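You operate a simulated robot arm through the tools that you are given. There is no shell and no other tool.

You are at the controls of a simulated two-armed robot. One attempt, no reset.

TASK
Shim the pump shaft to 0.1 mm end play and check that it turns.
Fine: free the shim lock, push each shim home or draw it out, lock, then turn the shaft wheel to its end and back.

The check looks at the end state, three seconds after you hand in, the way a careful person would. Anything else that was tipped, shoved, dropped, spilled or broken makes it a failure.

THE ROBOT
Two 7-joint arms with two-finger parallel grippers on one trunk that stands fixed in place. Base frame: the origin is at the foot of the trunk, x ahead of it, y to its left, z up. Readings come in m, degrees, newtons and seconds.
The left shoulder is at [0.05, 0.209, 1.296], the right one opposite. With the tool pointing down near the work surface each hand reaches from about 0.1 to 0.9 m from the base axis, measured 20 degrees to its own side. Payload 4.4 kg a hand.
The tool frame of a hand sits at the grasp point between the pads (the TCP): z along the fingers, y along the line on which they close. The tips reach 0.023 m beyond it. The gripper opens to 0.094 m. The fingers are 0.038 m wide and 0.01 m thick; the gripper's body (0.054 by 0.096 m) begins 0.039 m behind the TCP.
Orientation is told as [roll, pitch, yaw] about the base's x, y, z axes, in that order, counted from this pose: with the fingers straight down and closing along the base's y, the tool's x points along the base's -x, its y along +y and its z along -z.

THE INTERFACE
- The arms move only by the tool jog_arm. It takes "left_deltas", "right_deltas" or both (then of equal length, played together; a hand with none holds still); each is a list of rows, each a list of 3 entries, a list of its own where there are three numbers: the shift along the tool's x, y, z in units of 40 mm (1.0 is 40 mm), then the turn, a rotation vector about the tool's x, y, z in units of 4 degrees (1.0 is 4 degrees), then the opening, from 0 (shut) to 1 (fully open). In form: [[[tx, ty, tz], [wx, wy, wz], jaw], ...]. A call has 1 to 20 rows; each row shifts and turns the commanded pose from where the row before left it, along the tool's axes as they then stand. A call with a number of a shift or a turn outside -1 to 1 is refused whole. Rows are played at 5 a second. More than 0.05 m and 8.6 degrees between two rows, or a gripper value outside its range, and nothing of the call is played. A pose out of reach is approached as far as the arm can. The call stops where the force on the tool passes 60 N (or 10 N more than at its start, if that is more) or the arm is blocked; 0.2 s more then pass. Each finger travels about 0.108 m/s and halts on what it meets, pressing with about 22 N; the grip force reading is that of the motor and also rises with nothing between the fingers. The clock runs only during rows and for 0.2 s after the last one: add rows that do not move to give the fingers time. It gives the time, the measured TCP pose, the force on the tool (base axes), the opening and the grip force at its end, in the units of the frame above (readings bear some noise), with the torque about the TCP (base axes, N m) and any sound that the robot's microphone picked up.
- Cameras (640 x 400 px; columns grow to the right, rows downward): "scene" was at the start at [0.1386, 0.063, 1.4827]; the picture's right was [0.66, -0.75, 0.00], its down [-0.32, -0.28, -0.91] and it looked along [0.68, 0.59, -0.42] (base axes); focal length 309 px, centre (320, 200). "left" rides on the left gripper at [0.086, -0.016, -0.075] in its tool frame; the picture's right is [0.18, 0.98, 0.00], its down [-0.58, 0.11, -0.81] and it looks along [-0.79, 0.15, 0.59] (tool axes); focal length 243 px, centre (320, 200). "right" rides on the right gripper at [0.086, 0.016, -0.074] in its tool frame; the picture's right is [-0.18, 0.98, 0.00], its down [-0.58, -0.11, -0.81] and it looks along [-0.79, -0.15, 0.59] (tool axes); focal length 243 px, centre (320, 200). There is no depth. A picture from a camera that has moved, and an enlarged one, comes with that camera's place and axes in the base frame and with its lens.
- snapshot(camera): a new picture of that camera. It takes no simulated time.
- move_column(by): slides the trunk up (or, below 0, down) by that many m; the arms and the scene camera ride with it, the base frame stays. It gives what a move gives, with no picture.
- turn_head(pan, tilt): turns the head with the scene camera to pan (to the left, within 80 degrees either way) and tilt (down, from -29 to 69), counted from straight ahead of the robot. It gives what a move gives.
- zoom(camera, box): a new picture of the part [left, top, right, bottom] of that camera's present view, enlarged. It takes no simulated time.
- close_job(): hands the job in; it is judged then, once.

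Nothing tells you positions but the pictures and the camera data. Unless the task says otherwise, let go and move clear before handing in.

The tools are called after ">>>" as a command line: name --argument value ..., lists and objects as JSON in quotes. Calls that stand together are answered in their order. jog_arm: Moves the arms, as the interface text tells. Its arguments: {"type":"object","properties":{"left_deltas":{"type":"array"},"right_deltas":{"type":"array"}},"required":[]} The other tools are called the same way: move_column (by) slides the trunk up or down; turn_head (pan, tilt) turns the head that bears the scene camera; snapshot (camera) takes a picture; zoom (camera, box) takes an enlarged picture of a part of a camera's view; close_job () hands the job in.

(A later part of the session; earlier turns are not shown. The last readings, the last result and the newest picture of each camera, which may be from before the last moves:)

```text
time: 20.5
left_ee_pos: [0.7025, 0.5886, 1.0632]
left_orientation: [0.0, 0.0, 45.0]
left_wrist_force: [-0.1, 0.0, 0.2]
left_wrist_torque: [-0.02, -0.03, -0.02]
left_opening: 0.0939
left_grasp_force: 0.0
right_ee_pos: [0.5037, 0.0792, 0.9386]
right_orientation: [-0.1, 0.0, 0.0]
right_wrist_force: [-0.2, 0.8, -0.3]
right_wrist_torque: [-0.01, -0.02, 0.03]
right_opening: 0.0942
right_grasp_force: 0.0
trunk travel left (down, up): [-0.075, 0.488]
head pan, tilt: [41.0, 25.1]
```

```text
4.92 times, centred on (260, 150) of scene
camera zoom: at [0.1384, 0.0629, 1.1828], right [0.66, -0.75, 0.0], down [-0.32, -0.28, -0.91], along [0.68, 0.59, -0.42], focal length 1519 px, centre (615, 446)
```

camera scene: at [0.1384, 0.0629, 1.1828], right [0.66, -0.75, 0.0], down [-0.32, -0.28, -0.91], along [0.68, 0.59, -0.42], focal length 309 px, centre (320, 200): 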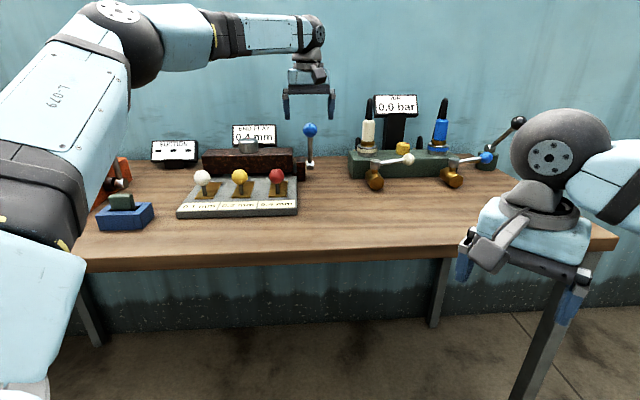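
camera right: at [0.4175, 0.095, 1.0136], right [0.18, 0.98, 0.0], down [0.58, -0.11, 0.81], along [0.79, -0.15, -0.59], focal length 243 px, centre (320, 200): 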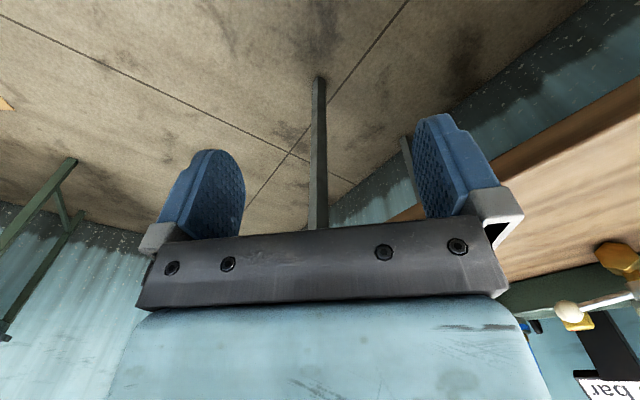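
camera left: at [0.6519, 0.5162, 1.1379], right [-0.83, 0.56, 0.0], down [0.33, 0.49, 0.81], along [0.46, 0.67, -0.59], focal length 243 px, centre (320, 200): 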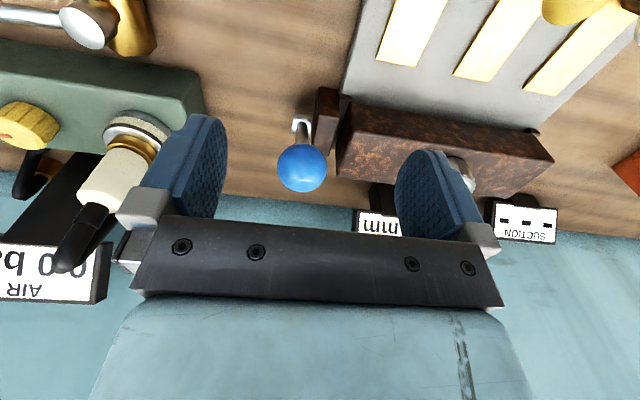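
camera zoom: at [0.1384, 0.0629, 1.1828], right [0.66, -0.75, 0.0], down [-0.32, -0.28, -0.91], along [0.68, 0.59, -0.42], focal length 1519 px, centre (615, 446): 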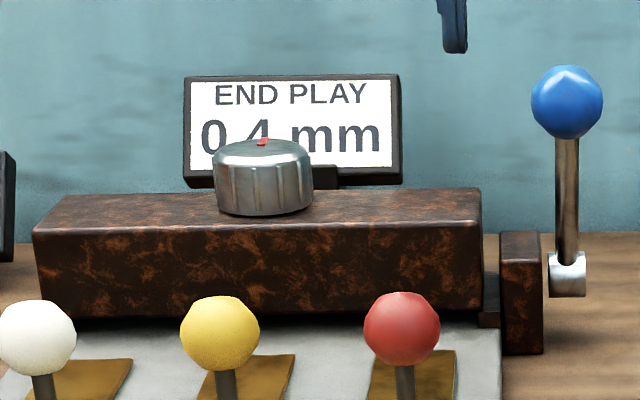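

From three heights the hub fits near (0.767, 0.646, 0.897) with a ~108 mm arm, so the lever has gone from ~36° to ~76°. I'll tilt the hand about the lever's axis (fingers pointing forward-down) to gain reach, before gripping again.

>>> jog_arm --left_deltas '[[[0, 0, 0], [0, -0.97, 0], 1], [[0, 0, 0], [0, -0.97, 0], 1], [[0, 0, 0], [0, -0.97, 0], 1], [[0, 0, 0], [0, -0.97, 0], 1], [[0, 0, 0], [0, -0.97, 0], 1], [[0, 0, 0], [0, -0.97, 0], 1], [[0, 0, 0], [0, -0.97, 0], 1], [[0, 0, 0], [0, -0.97, 0], 1], [[0, 0, 0], [0, -0.97, 0], 1], [[0, 0, 0], [0, 0, 0], 1]]'

>>> snapshot --camera "left"

>>> snapshot --camera "scene"

```text
time: 22.7
left_ee_pos: [0.7032, 0.5884, 1.0634]
left_orientation: [0.0, -34.9, 45.1]
left_wrist_force: [-0.3, 0.3, 0.3]
left_wrist_torque: [0.0, 0.06, 0.0]
left_opening: 0.0939
left_grasp_force: 0.1
right_ee_pos: [0.5042, 0.0784, 0.9384]
right_orientation: [0.1, 0.0, 0.0]
right_wrist_force: [-0.1, 0.6, 0.0]
right_wrist_torque: [0.0, 0.04, -0.06]
right_opening: 0.0941
right_grasp_force: 0.1
trunk travel left (down, up): [-0.075, 0.488]
head pan, tilt: [41.0, 25.1]
```

```text
taken
camera left: at [0.6332, 0.4967, 1.0742], right [-0.8, 0.59, -0.11], down [-0.07, 0.09, 0.99], along [0.59, 0.8, -0.03], focal length 243 px, centre (320, 200)
```

left: 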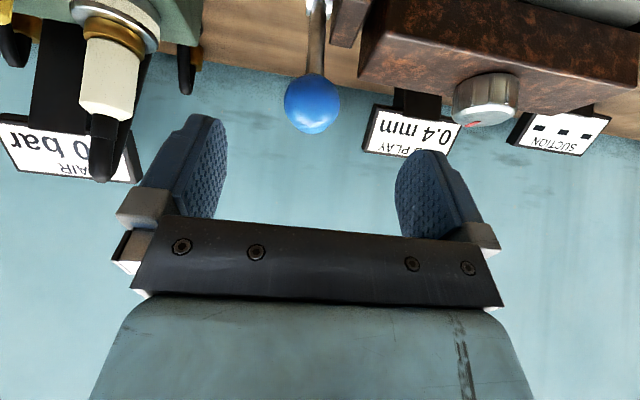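

```text
taken
camera scene: at [0.1386, 0.063, 1.1827], right [0.66, -0.75, 0.0], down [-0.32, -0.28, -0.91], along [0.68, 0.59, -0.42], focal length 309 px, centre (320, 200)
```

scene: 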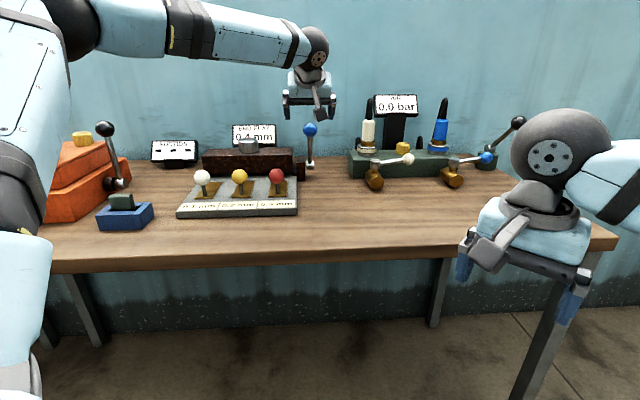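

Tilt is set; the ball is ahead, about 85 mm along the fingers. I'll close in on it and then view.

>>> jog_arm --left_deltas '[[[-0.21, -0.06, 0.8], [0, 0, 0], 1], [[-0.21, -0.06, 0.8], [0, 0, 0], 1], [[0, 0, 0.5], [0, 0, 0], 1], [[0, 0, 0], [0, 0, 0], 1]]'

>>> snapshot --camera "left"

>>> zoom --camera "scene" --box '[190, 70, 350, 200]'

```text
time: 23.7
left_ee_pos: [0.7503, 0.6269, 1.0008]
left_orientation: [0.0, -34.9, 45.0]
left_wrist_force: [0.0, -0.3, 0.4]
left_wrist_torque: [0.01, -0.03, -0.03]
left_opening: 0.0939
left_grasp_force: 0.1
right_ee_pos: [0.5045, 0.0781, 0.9389]
right_orientation: [0.1, 0.0, 0.1]
right_wrist_force: [0.7, 0.4, -0.9]
right_wrist_torque: [0.04, 0.01, 0.0]
right_opening: 0.0939
right_grasp_force: 0.1
trunk travel left (down, up): [-0.075, 0.488]
head pan, tilt: [41.0, 25.1]
```

```text
taken
camera left: at [0.6799, 0.5362, 1.0131], right [-0.8, 0.59, -0.11], down [-0.07, 0.09, 0.99], along [0.59, 0.8, -0.03], focal length 243 px, centre (320, 200)
```

left: 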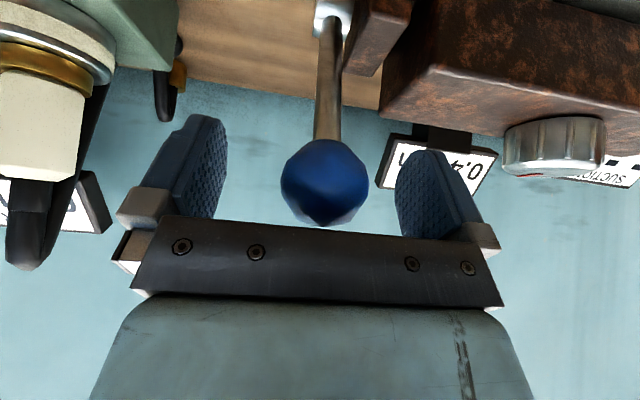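

```text
3.08 times, centred on (270, 135) of scene
camera zoom: at [0.1384, 0.0628, 1.1828], right [0.66, -0.75, 0.0], down [-0.32, -0.28, -0.91], along [0.68, 0.59, -0.42], focal length 950 px, centre (474, 400)
```

zoom: 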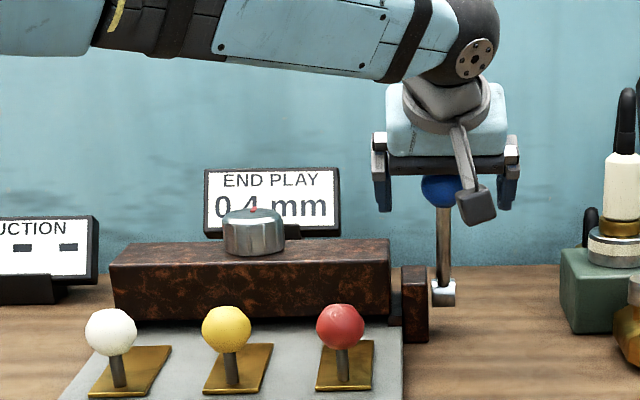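

The ball sits right at the grasp point. I'll close and continue swinging the lever backward along its arc.

>>> jog_arm --left_deltas '[[[0, 0, 0], [0, 0, 0], 0.5], [[0, 0, 0], [0, 0, 0], 0.2], [[0, 0, 0], [0, 0, 0], 0.2], [[-0.216, 0, 0.094], [0, 0, 0], 0.2], [[-0.207, 0, 0.1125], [0, 0, 0], 0.2], [[-0.196, 0, 0.13], [0, 0, 0], 0.2], [[0, 0, 0], [0, 0, 0], 0.2]]'

>>> zoom --camera "scene" --box '[190, 70, 350, 200]'

```text
time: 25.3
left_ee_pos: [0.7683, 0.6485, 1.0077]
left_orientation: [-0.1, -34.9, 45.0]
left_wrist_force: [-11.5, -3.3, 1.8]
left_wrist_torque: [-0.85, 0.75, -0.07]
left_opening: 0.0394
left_grasp_force: 45.2
right_ee_pos: [0.5051, 0.0782, 0.9389]
right_orientation: [0.0, 0.0, 0.0]
right_wrist_force: [0.6, -0.4, 0.1]
right_wrist_torque: [0.02, -0.01, 0.01]
right_opening: 0.0942
right_grasp_force: 0.1
trunk travel left (down, up): [-0.075, 0.488]
head pan, tilt: [41.0, 25.1]
```

```text
3.08 times, centred on (270, 135) of scene
camera zoom: at [0.1373, 0.0626, 1.183], right [0.66, -0.75, 0.0], down [-0.32, -0.28, -0.91], along [0.68, 0.59, -0.42], focal length 950 px, centre (474, 400)
```

zoom: 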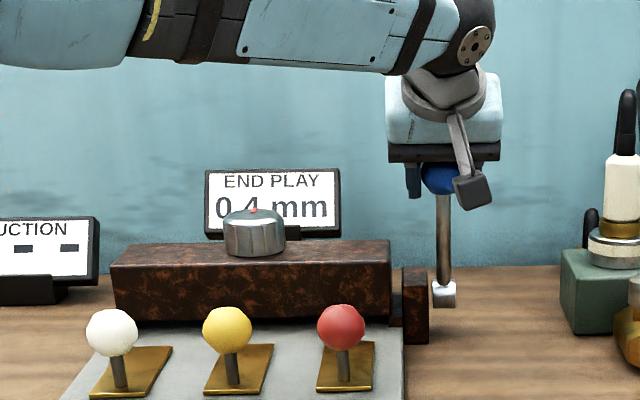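

Only the friction load (~10 N) shows, and the lever is about vertical. I'll continue past vertical.

>>> jog_arm --left_deltas '[[[-0.1845, 0, 0.147], [0, 0, 0], 0.2], [[-0.171, 0, 0.162], [0, 0, 0], 0.2], [[-0.156, 0, 0.1765], [0, 0, 0], 0.2], [[-0.14, 0, 0.1895], [0, 0, 0], 0.2], [[0, 0, 0], [0, 0, 0], 0.2]]'

>>> zoom --camera "scene" --box '[190, 70, 350, 200]'

```text
time: 26.5
left_ee_pos: [0.7925, 0.6728, 1.0065]
left_orientation: [-0.2, -35.3, 45.0]
left_wrist_force: [-34.7, -18.9, 9.8]
left_wrist_torque: [-0.13, 0.2, -0.2]
left_opening: 0.0392
left_grasp_force: 44.8
right_ee_pos: [0.5016, 0.0769, 0.9426]
right_orientation: [0.2, -0.2, 0.0]
right_wrist_force: [-0.3, -0.2, 0.3]
right_wrist_torque: [-0.02, -0.01, 0.01]
right_opening: 0.0942
right_grasp_force: 0.1
trunk travel left (down, up): [-0.075, 0.488]
head pan, tilt: [41.0, 25.1]
```

```text
3.08 times, centred on (270, 135) of scene
camera zoom: at [0.1338, 0.0599, 1.1837], right [0.66, -0.75, 0.0], down [-0.31, -0.27, -0.91], along [0.69, 0.6, -0.42], focal length 950 px, centre (474, 400)
```

zoom: 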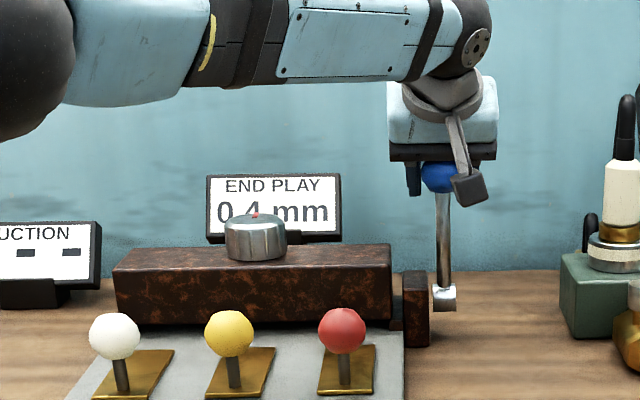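

Force jumped to ~38 N, suggesting the end stop near 108°. I'll test with one small further step to see whether the lever still moves.

>>> jog_arm --left_deltas '[[[-0.05, 0, 0.09], [0, 0, 0], 0.2], [[0, 0, 0], [0, 0, 0], 0.2]]'

>>> snapshot --camera "left"

```text
time: 27.1
left_ee_pos: [0.7956, 0.6738, 1.0063]
left_orientation: [-0.2, -35.3, 44.9]
left_wrist_force: [-48.0, -30.4, 11.1]
left_wrist_torque: [-0.06, 0.0, -0.23]
left_opening: 0.0391
left_grasp_force: 44.7
right_ee_pos: [0.5009, 0.0754, 0.9428]
right_orientation: [0.3, -0.4, 0.0]
right_wrist_force: [-0.2, 1.0, -0.3]
right_wrist_torque: [-0.03, -0.01, 0.01]
right_opening: 0.094
right_grasp_force: 0.1
trunk travel left (down, up): [-0.075, 0.488]
head pan, tilt: [41.0, 25.1]
```

```text
taken
camera left: at [0.7244, 0.5826, 1.0169], right [-0.8, 0.59, -0.11], down [-0.07, 0.08, 0.99], along [0.59, 0.8, -0.02], focal length 243 px, centre (320, 200)
```

left: 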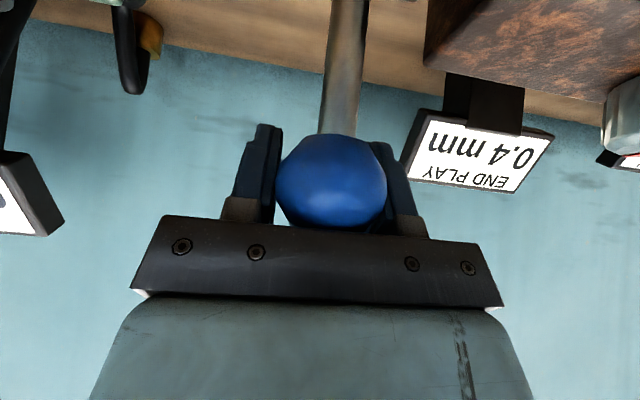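

Force rose to ~55 N with almost no motion, so that's the end stop — the lock should now be free. I'll relax the push, open and back away, then look.

>>> jog_arm --left_deltas '[[[0.12, 0, -0.09], [0, 0, 0], 0.2], [[0.1, 0, -0.07], [0, 0, 0], 0.2], [[0, 0, 0], [0, 0, 0], 0.2], [[0, 0, 0], [0, 0, 0], 0.5], [[0, 0, 0], [0, 0, 0], 1], [[0, 0, 0], [0, 0, 0], 1], [[0, 0, -0.6], [0, 0, 0], 1], [[0, 0, -0.9], [0, 0, 0], 1], [[0, 0, -0.9], [0, 0, 0], 1], [[0, 0, -0.9], [0, 0, 0], 1], [[0, 0, 0], [0, 0, 0], 1]]'

>>> zoom --camera "scene" --box '[190, 100, 350, 220]'

>>> snapshot --camera "left"

```text
time: 29.5
left_ee_pos: [0.7347, 0.617, 1.1071]
left_orientation: [0.0, -34.8, 45.0]
left_wrist_force: [-0.8, 0.2, 0.7]
left_wrist_torque: [0.02, -0.02, 0.02]
left_opening: 0.0939
left_grasp_force: 0.1
right_ee_pos: [0.5056, 0.0799, 0.9383]
right_orientation: [0.1, 0.0, 0.0]
right_wrist_force: [0.2, -0.1, 0.6]
right_wrist_torque: [0.01, -0.02, 0.0]
right_opening: 0.0939
right_grasp_force: 0.1
trunk travel left (down, up): [-0.075, 0.488]
head pan, tilt: [41.0, 25.1]
```

```text
3.33 times, centred on (270, 160) of scene
camera zoom: at [0.1389, 0.0633, 1.1825], right [0.66, -0.75, 0.0], down [-0.32, -0.28, -0.91], along [0.68, 0.59, -0.42], focal length 1029 px, centre (487, 333)
```

zoom: 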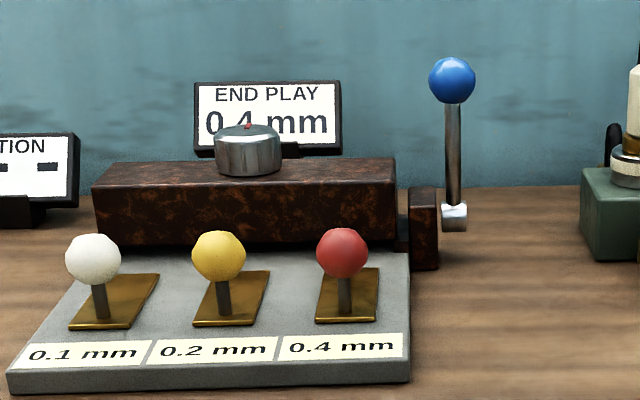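

```text
taken
camera left: at [0.6653, 0.5256, 1.1182], right [-0.8, 0.59, -0.1], down [-0.07, 0.09, 0.99], along [0.59, 0.8, -0.03], focal length 243 px, centre (320, 200)
```

left: 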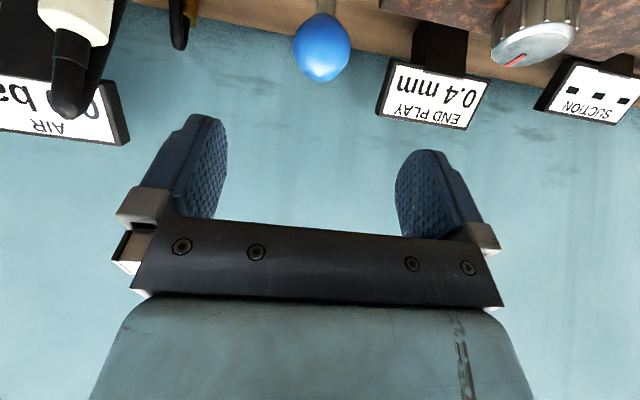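

The lever rests back against its stop and the display still reads 0.4 mm. Next I'll ease the tilt to about 20° and carry the hand, high, over to above the white (0.1 mm) knob near (0.473, 0.727).

>>> jog_arm --left_deltas '[[[0, 0, 0], [0, 0.9375, 0], 1], [[0, 0, 0], [0, 0.9375, 0], 1], [[0, 0, 0], [0, 0.9375, 0], 1], [[0, 0, 0], [0, 0.9375, 0], 1], [[0.466, 0.939, 0.123], [0, 0, 0], 0.7], [[0.466, 0.939, 0.123], [0, 0, 0], 0.7], [[0.466, 0.939, 0.123], [0, 0, 0], 0.7], [[0.466, 0.939, 0.123], [0, 0, 0], 0.7], [[0.466, 0.939, 0.123], [0, 0, 0], 0.7], [[0.466, 0.939, 0.123], [0, 0, 0], 0.7], [[0.466, 0.939, 0.123], [0, 0, 0], 0.7], [[0, 0, 0], [0, 0, 0], 0.7]]'

>>> snapshot --camera "left"

>>> snapshot --camera "scene"

```text
time: 32.1
left_ee_pos: [0.4731, 0.7201, 1.0304]
left_orientation: [0.1, -20.0, 44.9]
left_wrist_force: [0.5, 0.1, -0.4]
left_wrist_torque: [0.0, 0.04, 0.01]
left_opening: 0.0657
left_grasp_force: 0.1
right_ee_pos: [0.505, 0.0766, 0.9385]
right_orientation: [0.0, 0.0, -0.1]
right_wrist_force: [0.1, -0.3, -0.1]
right_wrist_torque: [0.0, 0.01, 0.0]
right_opening: 0.094
right_grasp_force: 0.0
trunk travel left (down, up): [-0.075, 0.488]
head pan, tilt: [41.0, 25.1]
```

```text
taken
camera left: at [0.4079, 0.6347, 1.0695], right [-0.82, 0.57, -0.06], down [0.12, 0.27, 0.96], along [0.56, 0.77, -0.28], focal length 243 px, centre (320, 200)
```

left: 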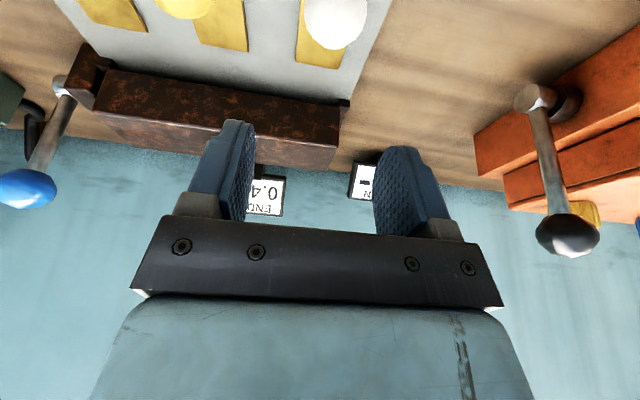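

```text
taken
camera scene: at [0.1383, 0.0622, 1.1829], right [0.66, -0.75, 0.0], down [-0.32, -0.28, -0.91], along [0.68, 0.59, -0.42], focal length 309 px, centre (320, 200)
```

scene: 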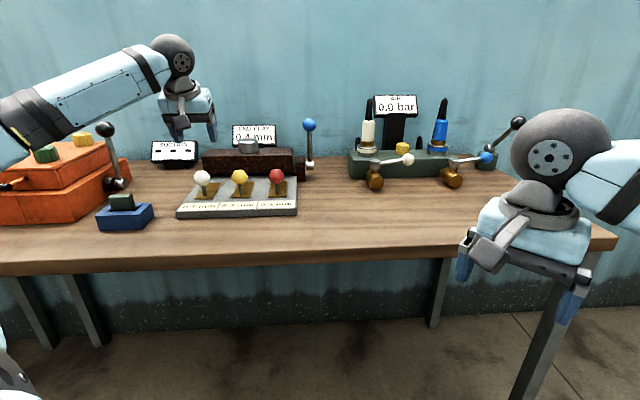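

The hand is above the white knob, but the left elbow is low near the orange box. I'll turn the head left to check the elbow's clearance before going down.

>>> turn_head --pan 70 --tilt 20

>>> snapshot --camera "scene"

```text
time: 33.0
left_ee_pos: [0.4732, 0.7226, 1.0284]
left_orientation: [-0.1, -19.8, 45.0]
left_wrist_force: [-1.0, -0.8, 0.1]
left_wrist_torque: [-0.04, 0.0, -0.03]
left_opening: 0.0658
left_grasp_force: 0.1
right_ee_pos: [0.5051, 0.0786, 0.9378]
right_orientation: [0.0, 0.0, 0.0]
right_wrist_force: [0.5, -1.1, 0.0]
right_wrist_torque: [-0.02, -0.03, 0.01]
right_opening: 0.094
right_grasp_force: 0.1
trunk travel left (down, up): [-0.075, 0.488]
head pan, tilt: [70.0, 20.0]
```

```text
taken
camera scene: at [0.101, 0.09, 1.1909], right [0.94, -0.34, 0.0], down [-0.12, -0.32, -0.94], along [0.32, 0.88, -0.34], focal length 309 px, centre (320, 200)
```

scene: 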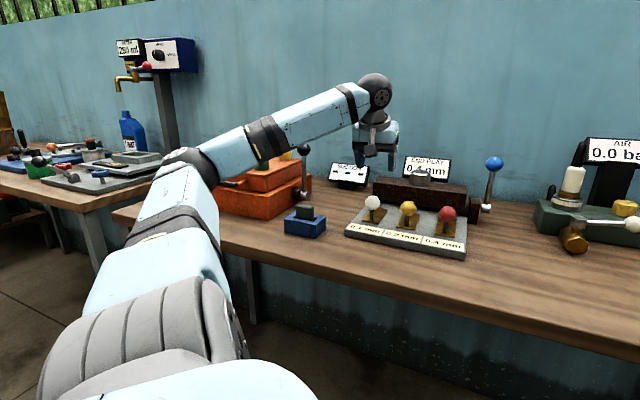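

The elbow is in front of the box with some margin, but I'd like more. I'll raise the trunk 0.1 m (the shims are close enough to reach) and point the head back at the unit.

>>> move_column --by 0.1

>>> turn_head --pan 50 --tilt 24

>>> snapshot --camera "scene"

>>> zoom --camera "scene" --box '[220, 160, 400, 280]'

>>> snapshot --camera "left"

```text
time: 34.4
left_ee_pos: [0.4737, 0.7222, 1.1277]
left_orientation: [0.1, -19.9, 45.1]
left_wrist_force: [0.2, -0.2, -1.0]
left_wrist_torque: [0.02, -0.02, -0.03]
left_opening: 0.066
left_grasp_force: 0.0
right_ee_pos: [0.5042, 0.0786, 1.0374]
right_orientation: [0.0, 0.0, 0.1]
right_wrist_force: [-0.5, -0.1, 1.0]
right_wrist_torque: [0.03, 0.0, 0.01]
right_opening: 0.094
right_grasp_force: 0.0
trunk travel left (down, up): [-0.175, 0.388]
head pan, tilt: [70.0, 20.0]
```

```text
time: 35.2
left_ee_pos: [0.4732, 0.7223, 1.1278]
left_orientation: [0.0, -19.9, 45.0]
left_wrist_force: [-0.9, -0.8, -0.9]
left_wrist_torque: [-0.02, -0.02, 0.01]
left_opening: 0.0658
left_grasp_force: 0.1
right_ee_pos: [0.5052, 0.0788, 1.0391]
right_orientation: [0.0, 0.0, 0.0]
right_wrist_force: [0.3, 0.0, -0.5]
right_wrist_torque: [0.01, 0.02, 0.0]
right_opening: 0.0941
right_grasp_force: 0.2
trunk travel left (down, up): [-0.175, 0.388]
head pan, tilt: [50.0, 24.0]
```

```text
taken
camera scene: at [0.1285, 0.0733, 1.2844], right [0.77, -0.64, 0.0], down [-0.26, -0.31, -0.91], along [0.59, 0.7, -0.41], focal length 309 px, centre (320, 200)
```

scene: 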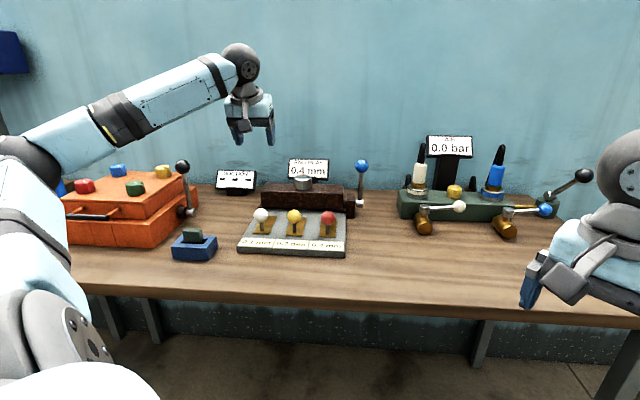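

```text
3.33 times, centred on (310, 220) of scene
camera zoom: at [0.1285, 0.0733, 1.2844], right [0.77, -0.64, 0.0], down [-0.26, -0.31, -0.91], along [0.59, 0.7, -0.41], focal length 1029 px, centre (353, 133)
```

zoom: 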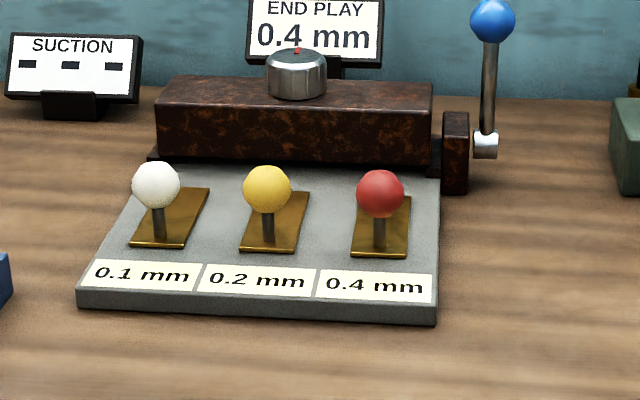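

```text
taken
camera left: at [0.4082, 0.6356, 1.169], right [-0.82, 0.57, -0.06], down [0.12, 0.27, 0.96], along [0.56, 0.77, -0.29], focal length 243 px, centre (320, 200)
```

left: 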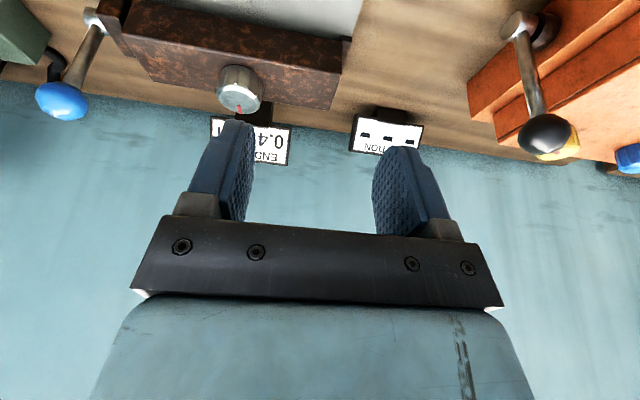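

White knob confirmed at about (0.474, 0.727, 0.914). I'll descend most of the way and check alignment.

>>> jog_arm --left_deltas '[[[0.285, 0.012, 0.832], [0, 0, 0], 0.7], [[0.285, 0.012, 0.832], [0, 0, 0], 0.7], [[0.285, 0.012, 0.832], [0, 0, 0], 0.7], [[0.285, 0.012, 0.832], [0, 0, 0], 0.7], [[0, 0, 0], [0, 0, 0], 0.7]]'

>>> snapshot --camera "left"

>>> snapshot --camera "scene"

```text
time: 36.4
left_ee_pos: [0.4736, 0.7263, 0.9872]
left_orientation: [0.1, -20.0, 45.0]
left_wrist_force: [-0.5, 0.9, 0.0]
left_wrist_torque: [0.03, 0.01, 0.02]
left_opening: 0.0657
left_grasp_force: 0.0
right_ee_pos: [0.505, 0.0783, 1.0383]
right_orientation: [0.0, 0.1, 0.0]
right_wrist_force: [0.1, 0.1, -0.1]
right_wrist_torque: [0.0, -0.03, -0.02]
right_opening: 0.0941
right_grasp_force: 0.0
trunk travel left (down, up): [-0.175, 0.388]
head pan, tilt: [50.0, 24.0]
```

```text
taken
camera left: at [0.4091, 0.6398, 1.0278], right [-0.82, 0.57, -0.06], down [0.12, 0.27, 0.96], along [0.56, 0.77, -0.29], focal length 243 px, centre (320, 200)
```

left: 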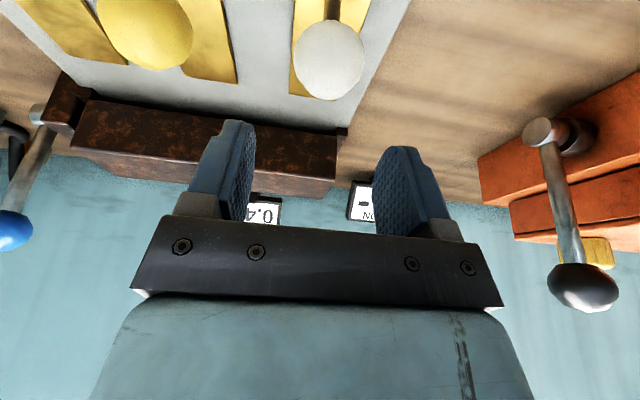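

```text
taken
camera scene: at [0.1284, 0.0731, 1.2845], right [0.77, -0.64, 0.0], down [-0.26, -0.31, -0.91], along [0.59, 0.7, -0.41], focal length 309 px, centre (320, 200)
```

scene: 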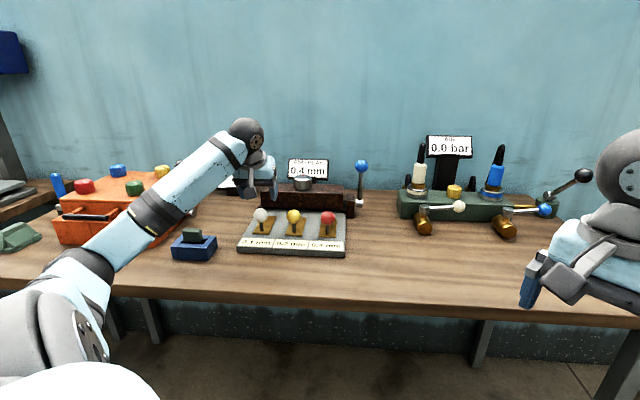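

The left elbow has dropped quite low as the arm folds. I'll raise the trunk another 0.1 m so the arm works more extended, then check the elbow again.

>>> move_column --by 0.1

>>> snapshot --camera "scene"

```text
time: 37.7
left_ee_pos: [0.4755, 0.7265, 1.0872]
left_orientation: [0.1, -19.9, 44.9]
left_wrist_force: [-0.2, 0.4, 0.4]
left_wrist_torque: [-0.01, 0.01, 0.0]
left_opening: 0.0659
left_grasp_force: 0.1
right_ee_pos: [0.505, 0.0793, 1.1387]
right_orientation: [0.0, 0.0, 0.0]
right_wrist_force: [-1.1, 0.3, -0.1]
right_wrist_torque: [0.02, -0.01, -0.02]
right_opening: 0.0942
right_grasp_force: 0.0
trunk travel left (down, up): [-0.275, 0.288]
head pan, tilt: [50.0, 24.0]
```

```text
taken
camera scene: at [0.1287, 0.0734, 1.3843], right [0.77, -0.64, 0.0], down [-0.26, -0.31, -0.91], along [0.59, 0.7, -0.41], focal length 309 px, centre (320, 200)
```

scene: 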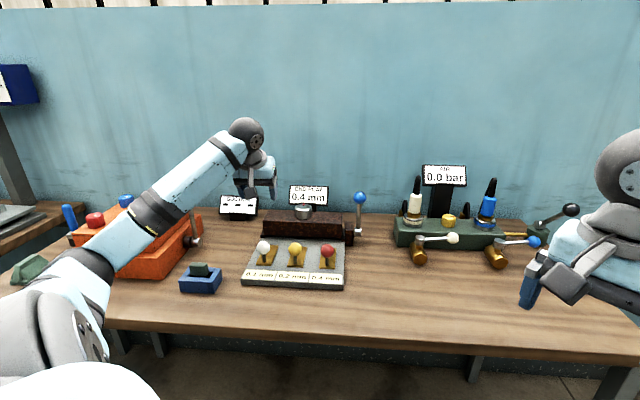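

The elbow now has good height. I'll descend in two stages, checking the arm.

>>> jog_arm --left_deltas '[[[0.29, 0, 0.8], [0, 0, 0], 0.7], [[0.29, 0, 0.8], [0, 0, 0], 0.7], [[0.29, 0, 0.8], [0, 0, 0], 0.7], [[0, 0, 0], [0, 0, 0], 0.7]]'

>>> snapshot --camera "scene"

>>> snapshot --camera "left"

```text
time: 38.7
left_ee_pos: [0.4733, 0.7259, 0.987]
left_orientation: [0.0, -20.0, 45.1]
left_wrist_force: [0.7, -0.9, 0.2]
left_wrist_torque: [0.02, 0.0, 0.0]
left_opening: 0.0656
left_grasp_force: 0.0
right_ee_pos: [0.5044, 0.0781, 1.1383]
right_orientation: [0.0, 0.0, -0.1]
right_wrist_force: [-0.2, -0.4, 0.0]
right_wrist_torque: [-0.01, -0.02, 0.0]
right_opening: 0.0941
right_grasp_force: 0.0
trunk travel left (down, up): [-0.275, 0.288]
head pan, tilt: [50.0, 24.0]
```

```text
taken
camera scene: at [0.1283, 0.0728, 1.3845], right [0.77, -0.64, 0.0], down [-0.26, -0.31, -0.91], along [0.59, 0.7, -0.41], focal length 309 px, centre (320, 200)
```

scene: 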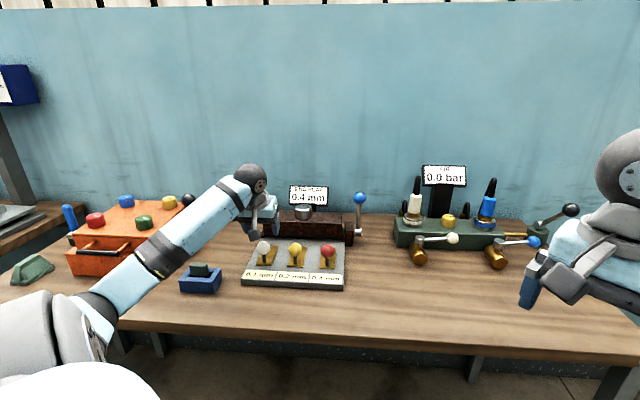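

```text
taken
camera left: at [0.4079, 0.6391, 1.0266], right [-0.82, 0.57, -0.06], down [0.11, 0.27, 0.96], along [0.56, 0.77, -0.29], focal length 243 px, centre (320, 200)
```

left: 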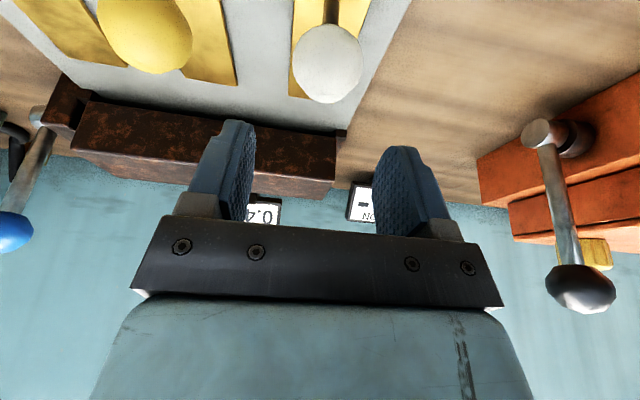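

The hand is 70 mm above the knob. I'll check the elbow/forearm clearance by looking left and down.

>>> turn_head --pan 75 --tilt 35

>>> snapshot --camera "scene"

```text
time: 39.6
left_ee_pos: [0.4721, 0.7259, 0.9861]
left_orientation: [0.0, -20.0, 45.0]
left_wrist_force: [-0.2, -0.3, 0.5]
left_wrist_torque: [0.03, 0.02, -0.02]
left_opening: 0.0659
left_grasp_force: 0.0
right_ee_pos: [0.505, 0.0786, 1.1385]
right_orientation: [0.1, 0.0, 0.0]
right_wrist_force: [-0.6, -1.0, 0.4]
right_wrist_torque: [-0.01, 0.01, 0.04]
right_opening: 0.0943
right_grasp_force: 0.1
trunk travel left (down, up): [-0.275, 0.288]
head pan, tilt: [75.0, 35.0]
```

```text
taken
camera scene: at [0.0919, 0.0875, 1.3671], right [0.97, -0.26, 0.0], down [-0.15, -0.55, -0.82], along [0.21, 0.79, -0.57], focal length 309 px, centre (320, 200)
```

scene: 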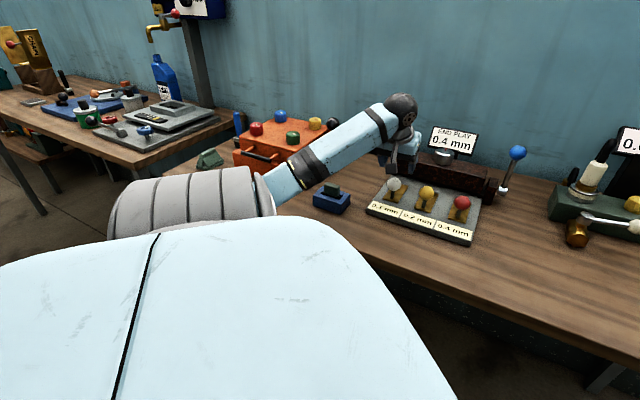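

Forearm and elbow are still well above the table edge (roughly 0.1 m). I'll continue down the remaining 70 mm in two steps, watching from this view.

>>> jog_arm --left_deltas '[[[0.29, -0.02, 0.8], [0, 0, 0], 0.7], [[0, 0, 0], [0, 0, 0], 0.7]]'

>>> snapshot --camera "scene"

>>> snapshot --camera "left"

```text
time: 40.2
left_ee_pos: [0.4755, 0.7243, 0.9535]
left_orientation: [0.0, -19.9, 44.9]
left_wrist_force: [-0.1, -0.2, -0.2]
left_wrist_torque: [-0.01, 0.03, 0.03]
left_opening: 0.0659
left_grasp_force: 0.1
right_ee_pos: [0.505, 0.0783, 1.1395]
right_orientation: [0.0, 0.0, 0.0]
right_wrist_force: [-0.1, -0.6, -0.5]
right_wrist_torque: [0.0, -0.03, 0.02]
right_opening: 0.0942
right_grasp_force: 0.1
trunk travel left (down, up): [-0.275, 0.288]
head pan, tilt: [75.0, 35.0]
```

```text
taken
camera scene: at [0.0916, 0.087, 1.3671], right [0.97, -0.26, 0.0], down [-0.15, -0.55, -0.82], along [0.21, 0.79, -0.57], focal length 309 px, centre (320, 200)
```

scene: 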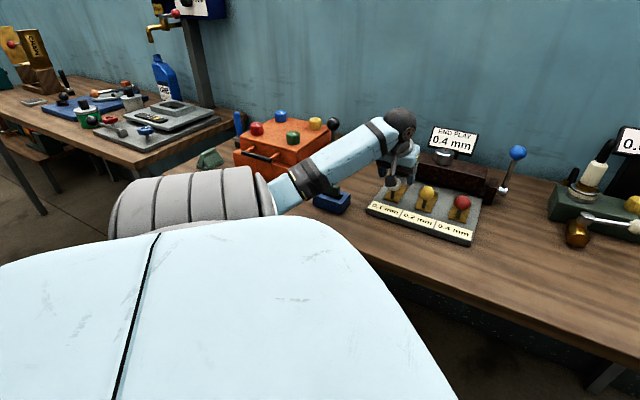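

```text
taken
camera left: at [0.4098, 0.6373, 0.9946], right [-0.82, 0.57, -0.06], down [0.12, 0.27, 0.96], along [0.56, 0.77, -0.29], focal length 243 px, centre (320, 200)
```

left: 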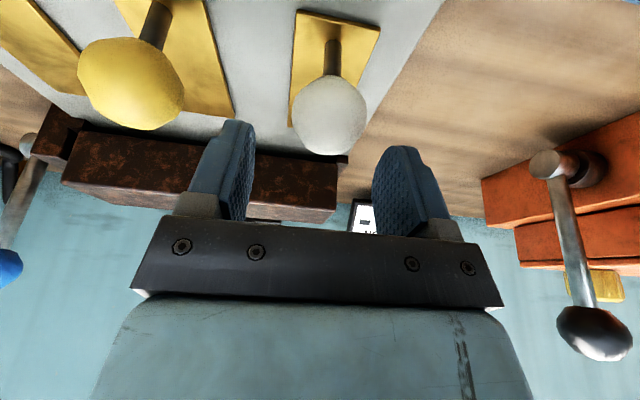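

The white knob is straight below by about 38 mm. I'll drop the rest of the way and grip it.

>>> jog_arm --left_deltas '[[[0.16, 0.035, 0.44], [0, 0, 0], 0.7], [[0.16, 0.035, 0.44], [0, 0, 0], 0.7], [[0, 0, 0], [0, 0, 0], 0.7], [[0, 0, 0], [0, 0, 0], 0.4], [[0, 0, 0], [0, 0, 0], 0.2], [[0, 0, 0], [0, 0, 0], 0.2]]'

>>> snapshot --camera "left"

>>> snapshot --camera "scene"

```text
time: 41.6
left_ee_pos: [0.4747, 0.7251, 0.916]
left_orientation: [0.1, -19.9, 45.0]
left_wrist_force: [6.1, -5.1, -0.6]
left_wrist_torque: [0.14, -0.3, -0.02]
left_opening: 0.0375
left_grasp_force: 45.4
right_ee_pos: [0.506, 0.0787, 1.1372]
right_orientation: [0.0, 0.0, 0.0]
right_wrist_force: [-0.1, -0.3, 0.2]
right_wrist_torque: [-0.02, 0.0, -0.01]
right_opening: 0.0941
right_grasp_force: 0.1
trunk travel left (down, up): [-0.275, 0.288]
head pan, tilt: [75.0, 35.0]
```

```text
taken
camera left: at [0.4086, 0.6389, 0.9564], right [-0.82, 0.57, -0.06], down [0.12, 0.27, 0.96], along [0.56, 0.77, -0.29], focal length 243 px, centre (320, 200)
```

left: 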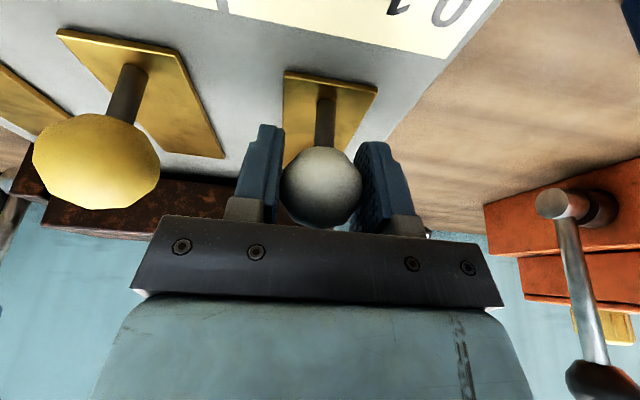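

```text
taken
camera scene: at [0.0926, 0.0871, 1.367], right [0.97, -0.26, 0.0], down [-0.15, -0.55, -0.82], along [0.21, 0.79, -0.57], focal length 309 px, centre (320, 200)
```

scene: 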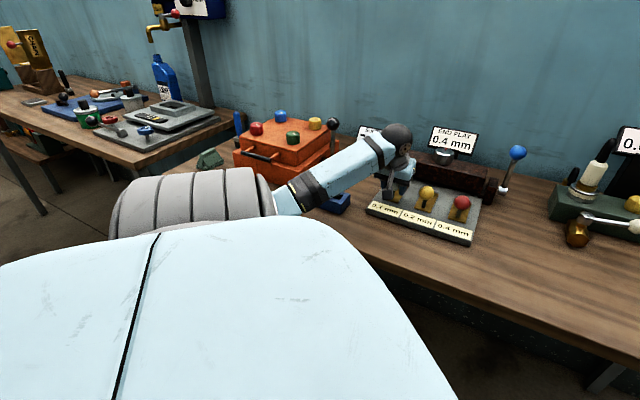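

White knob gripped. I'll push it along its slide toward the housing in small steps and read the force to see if it is free.

>>> jog_arm --left_deltas '[[[-0.1175, 0, 0.0428], [0, 0, 0], 0.2], [[-0.1175, 0, 0.0428], [0, 0, 0], 0.2], [[-0.1175, 0, 0.0428], [0, 0, 0], 0.2], [[0, 0, 0], [0, 0, 0], 0.2]]'

>>> snapshot --camera "left"

```text
time: 42.6
left_ee_pos: [0.4843, 0.7364, 0.9163]
left_orientation: [0.1, -20.1, 44.8]
left_wrist_force: [13.6, -17.0, 4.8]
left_wrist_torque: [-0.77, 0.49, 0.04]
left_opening: 0.0371
left_grasp_force: 44.9
right_ee_pos: [0.5066, 0.0769, 1.1386]
right_orientation: [0.1, 0.1, 0.0]
right_wrist_force: [0.3, 0.3, -0.4]
right_wrist_torque: [-0.04, 0.01, 0.0]
right_opening: 0.094
right_grasp_force: 0.1
trunk travel left (down, up): [-0.275, 0.288]
head pan, tilt: [75.0, 35.0]
```

```text
taken
camera left: at [0.4193, 0.6496, 0.9562], right [-0.82, 0.57, -0.06], down [0.12, 0.27, 0.96], along [0.57, 0.77, -0.28], focal length 243 px, centre (320, 200)
```

left: 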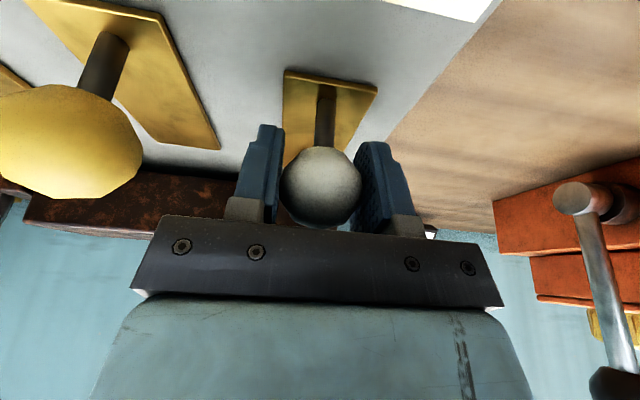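

The shim slides freely (only ~2–3 N along the slide) but there's a sideways load of ~20 N. I'll relieve that with a small lateral shift and continue pushing.

>>> jog_arm --left_deltas '[[[0, -0.08, 0], [0, 0, 0], 0.2], [[-0.1175, -0.01, 0.0428], [0, 0, 0], 0.2], [[-0.1175, -0.01, 0.0428], [0, 0, 0], 0.2], [[-0.1175, -0.01, 0.0428], [0, 0, 0], 0.2], [[-0.1175, -0.01, 0.0428], [0, 0, 0], 0.2], [[0, 0, 0], [0, 0, 0], 0.2]]'

>>> snapshot --camera "left"

>>> turn_head --pan 50 --tilt 24

>>> zoom --camera "scene" --box '[220, 160, 400, 300]'

```text
time: 44.0
left_ee_pos: [0.4991, 0.7501, 0.9147]
left_orientation: [-0.2, -20.1, 45.1]
left_wrist_force: [-20.4, 21.0, 13.0]
left_wrist_torque: [-0.29, 0.65, 0.3]
left_opening: 0.0372
left_grasp_force: 45.1
right_ee_pos: [0.5019, 0.0799, 1.1395]
right_orientation: [0.0, -0.1, 0.0]
right_wrist_force: [-0.1, 0.1, -0.6]
right_wrist_torque: [-0.01, -0.03, 0.03]
right_opening: 0.0938
right_grasp_force: 0.0
trunk travel left (down, up): [-0.275, 0.288]
head pan, tilt: [75.0, 35.0]
```

```text
taken
camera left: at [0.4339, 0.6636, 0.9561], right [-0.82, 0.57, -0.06], down [0.11, 0.27, 0.96], along [0.56, 0.78, -0.28], focal length 243 px, centre (320, 200)
```

left: 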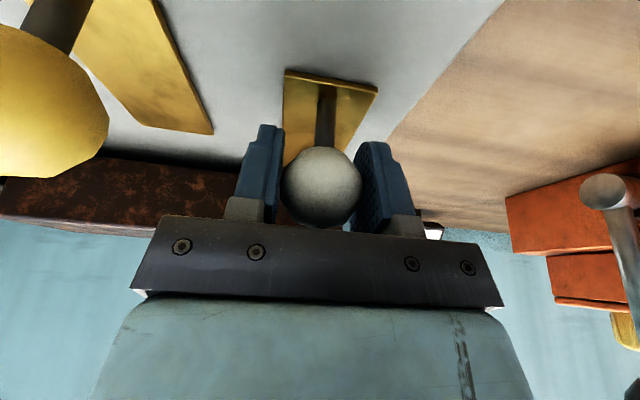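

```text
time: 44.9
left_ee_pos: [0.499, 0.7514, 0.9161]
left_orientation: [-0.3, -20.0, 45.1]
left_wrist_force: [-25.9, 30.8, 16.6]
left_wrist_torque: [0.12, -0.12, -0.12]
left_opening: 0.0373
left_grasp_force: 44.6
right_ee_pos: [0.5018, 0.0808, 1.1408]
right_orientation: [-0.1, -0.2, -0.1]
right_wrist_force: [-0.1, 0.4, -0.5]
right_wrist_torque: [-0.01, 0.0, 0.01]
right_opening: 0.0939
right_grasp_force: 0.1
trunk travel left (down, up): [-0.275, 0.288]
head pan, tilt: [50.0, 24.0]
```

```text
2.86 times, centred on (310, 230) of scene
camera zoom: at [0.124, 0.0744, 1.3849], right [0.77, -0.64, 0.0], down [-0.26, -0.31, -0.91], along [0.59, 0.7, -0.41], focal length 882 px, centre (349, 114)
```

zoom: 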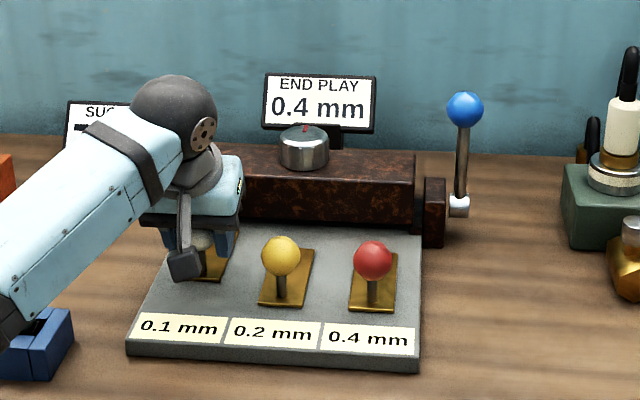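

The lateral correction overshot (now ~40 N the other way), so the arm is stiffer sideways than I assumed. I'll back it off by 2 mm and slightly raise to calibrate.

>>> jog_arm --left_deltas '[[[-0.01, 0.05, -0.028], [0, 0, 0], 0.2], [[0, 0, 0], [0, 0, 0], 0.2]]'

```text
time: 45.5
left_ee_pos: [0.4985, 0.7502, 0.9169]
left_orientation: [-0.2, -19.9, 44.9]
left_wrist_force: [-16.4, 14.5, 10.6]
left_wrist_torque: [0.33, -0.69, -0.18]
left_opening: 0.0371
left_grasp_force: 44.8
right_ee_pos: [0.5029, 0.0787, 1.1389]
right_orientation: [0.0, -0.1, 0.0]
right_wrist_force: [0.1, 0.0, 0.5]
right_wrist_torque: [0.02, -0.02, 0.01]
right_opening: 0.0941
right_grasp_force: 0.1
trunk travel left (down, up): [-0.275, 0.288]
head pan, tilt: [50.0, 24.0]
```

Stiffness is about 9 N/mm sideways. I'll zero the remaining side load and continue the push in short checked steps.

>>> jog_arm --left_deltas '[[[-0.013, 0.055, -0.035], [0, 0, 0], 0.2], [[-0.1175, 0, 0.0428], [0, 0, 0], 0.2], [[-0.1175, 0, 0.0428], [0, 0, 0], 0.2], [[0, 0, 0], [0, 0, 0], 0.2]]'

>>> zoom --camera "scene" --box '[220, 160, 400, 300]'

```text
time: 46.5
left_ee_pos: [0.5054, 0.7576, 0.9151]
left_orientation: [0.0, -19.9, 44.9]
left_wrist_force: [5.3, -10.0, 0.4]
left_wrist_torque: [-0.5, -0.08, -0.25]
left_opening: 0.0371
left_grasp_force: 45.1
right_ee_pos: [0.5041, 0.0778, 1.1381]
right_orientation: [0.0, 0.0, 0.0]
right_wrist_force: [-0.1, -0.7, 0.3]
right_wrist_torque: [-0.02, 0.01, 0.03]
right_opening: 0.0938
right_grasp_force: 0.0
trunk travel left (down, up): [-0.275, 0.288]
head pan, tilt: [50.0, 24.0]
```

```text
2.86 times, centred on (310, 230) of scene
camera zoom: at [0.129, 0.0721, 1.3844], right [0.77, -0.64, 0.0], down [-0.26, -0.31, -0.91], along [0.59, 0.7, -0.41], focal length 882 px, centre (349, 114)
```

zoom: 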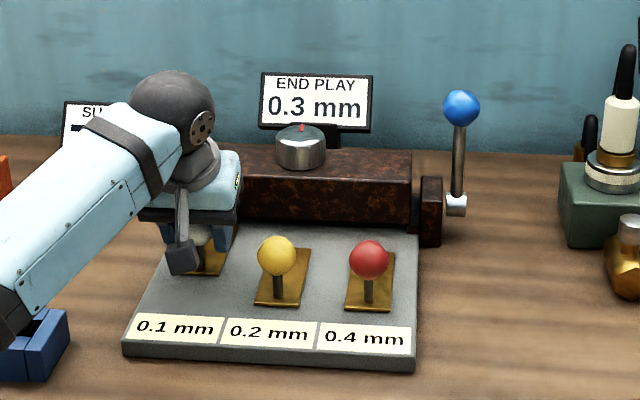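

The display dropped to 0.3 mm, so the direction and logic are right. I'll keep pushing until the shim meets its home stop.

>>> jog_arm --left_deltas '[[[-0.1175, -0.015, 0.0428], [0, 0, 0], 0.2], [[-0.1175, -0.01, 0.0428], [0, 0, 0], 0.2], [[0, 0, 0], [0, 0, 0], 0.2]]'

>>> zoom --camera "scene" --box '[220, 160, 400, 300]'

>>> snapshot --camera "left"

```text
time: 47.3
left_ee_pos: [0.5132, 0.7644, 0.9175]
left_orientation: [0.1, -19.9, 44.9]
left_wrist_force: [-20.0, -36.4, -10.5]
left_wrist_torque: [0.16, -0.09, 0.06]
left_opening: 0.0372
left_grasp_force: 45.1
right_ee_pos: [0.5045, 0.0763, 1.1392]
right_orientation: [0.1, -0.1, 0.0]
right_wrist_force: [0.4, 0.2, 0.3]
right_wrist_torque: [-0.02, -0.02, 0.0]
right_opening: 0.0938
right_grasp_force: 0.0
trunk travel left (down, up): [-0.275, 0.288]
head pan, tilt: [50.0, 24.0]
```

```text
2.86 times, centred on (310, 230) of scene
camera zoom: at [0.1273, 0.0708, 1.3846], right [0.77, -0.64, 0.0], down [-0.26, -0.31, -0.91], along [0.59, 0.7, -0.4], focal length 882 px, centre (349, 114)
```

zoom: 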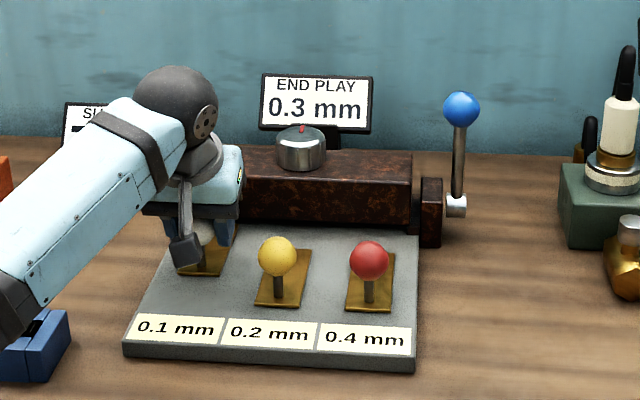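

```text
taken
camera left: at [0.447, 0.6773, 0.9584], right [-0.82, 0.57, -0.06], down [0.12, 0.27, 0.96], along [0.56, 0.77, -0.29], focal length 243 px, centre (320, 200)
```

left: 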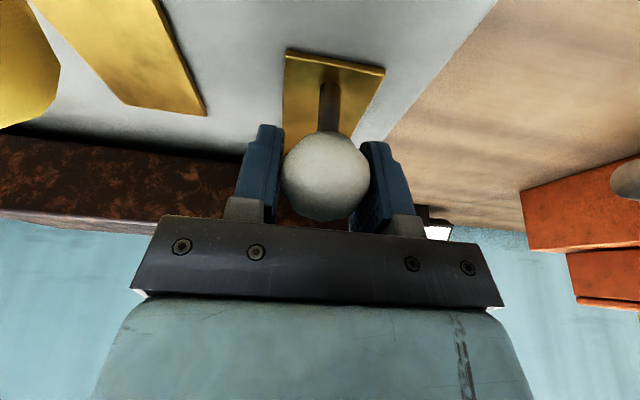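

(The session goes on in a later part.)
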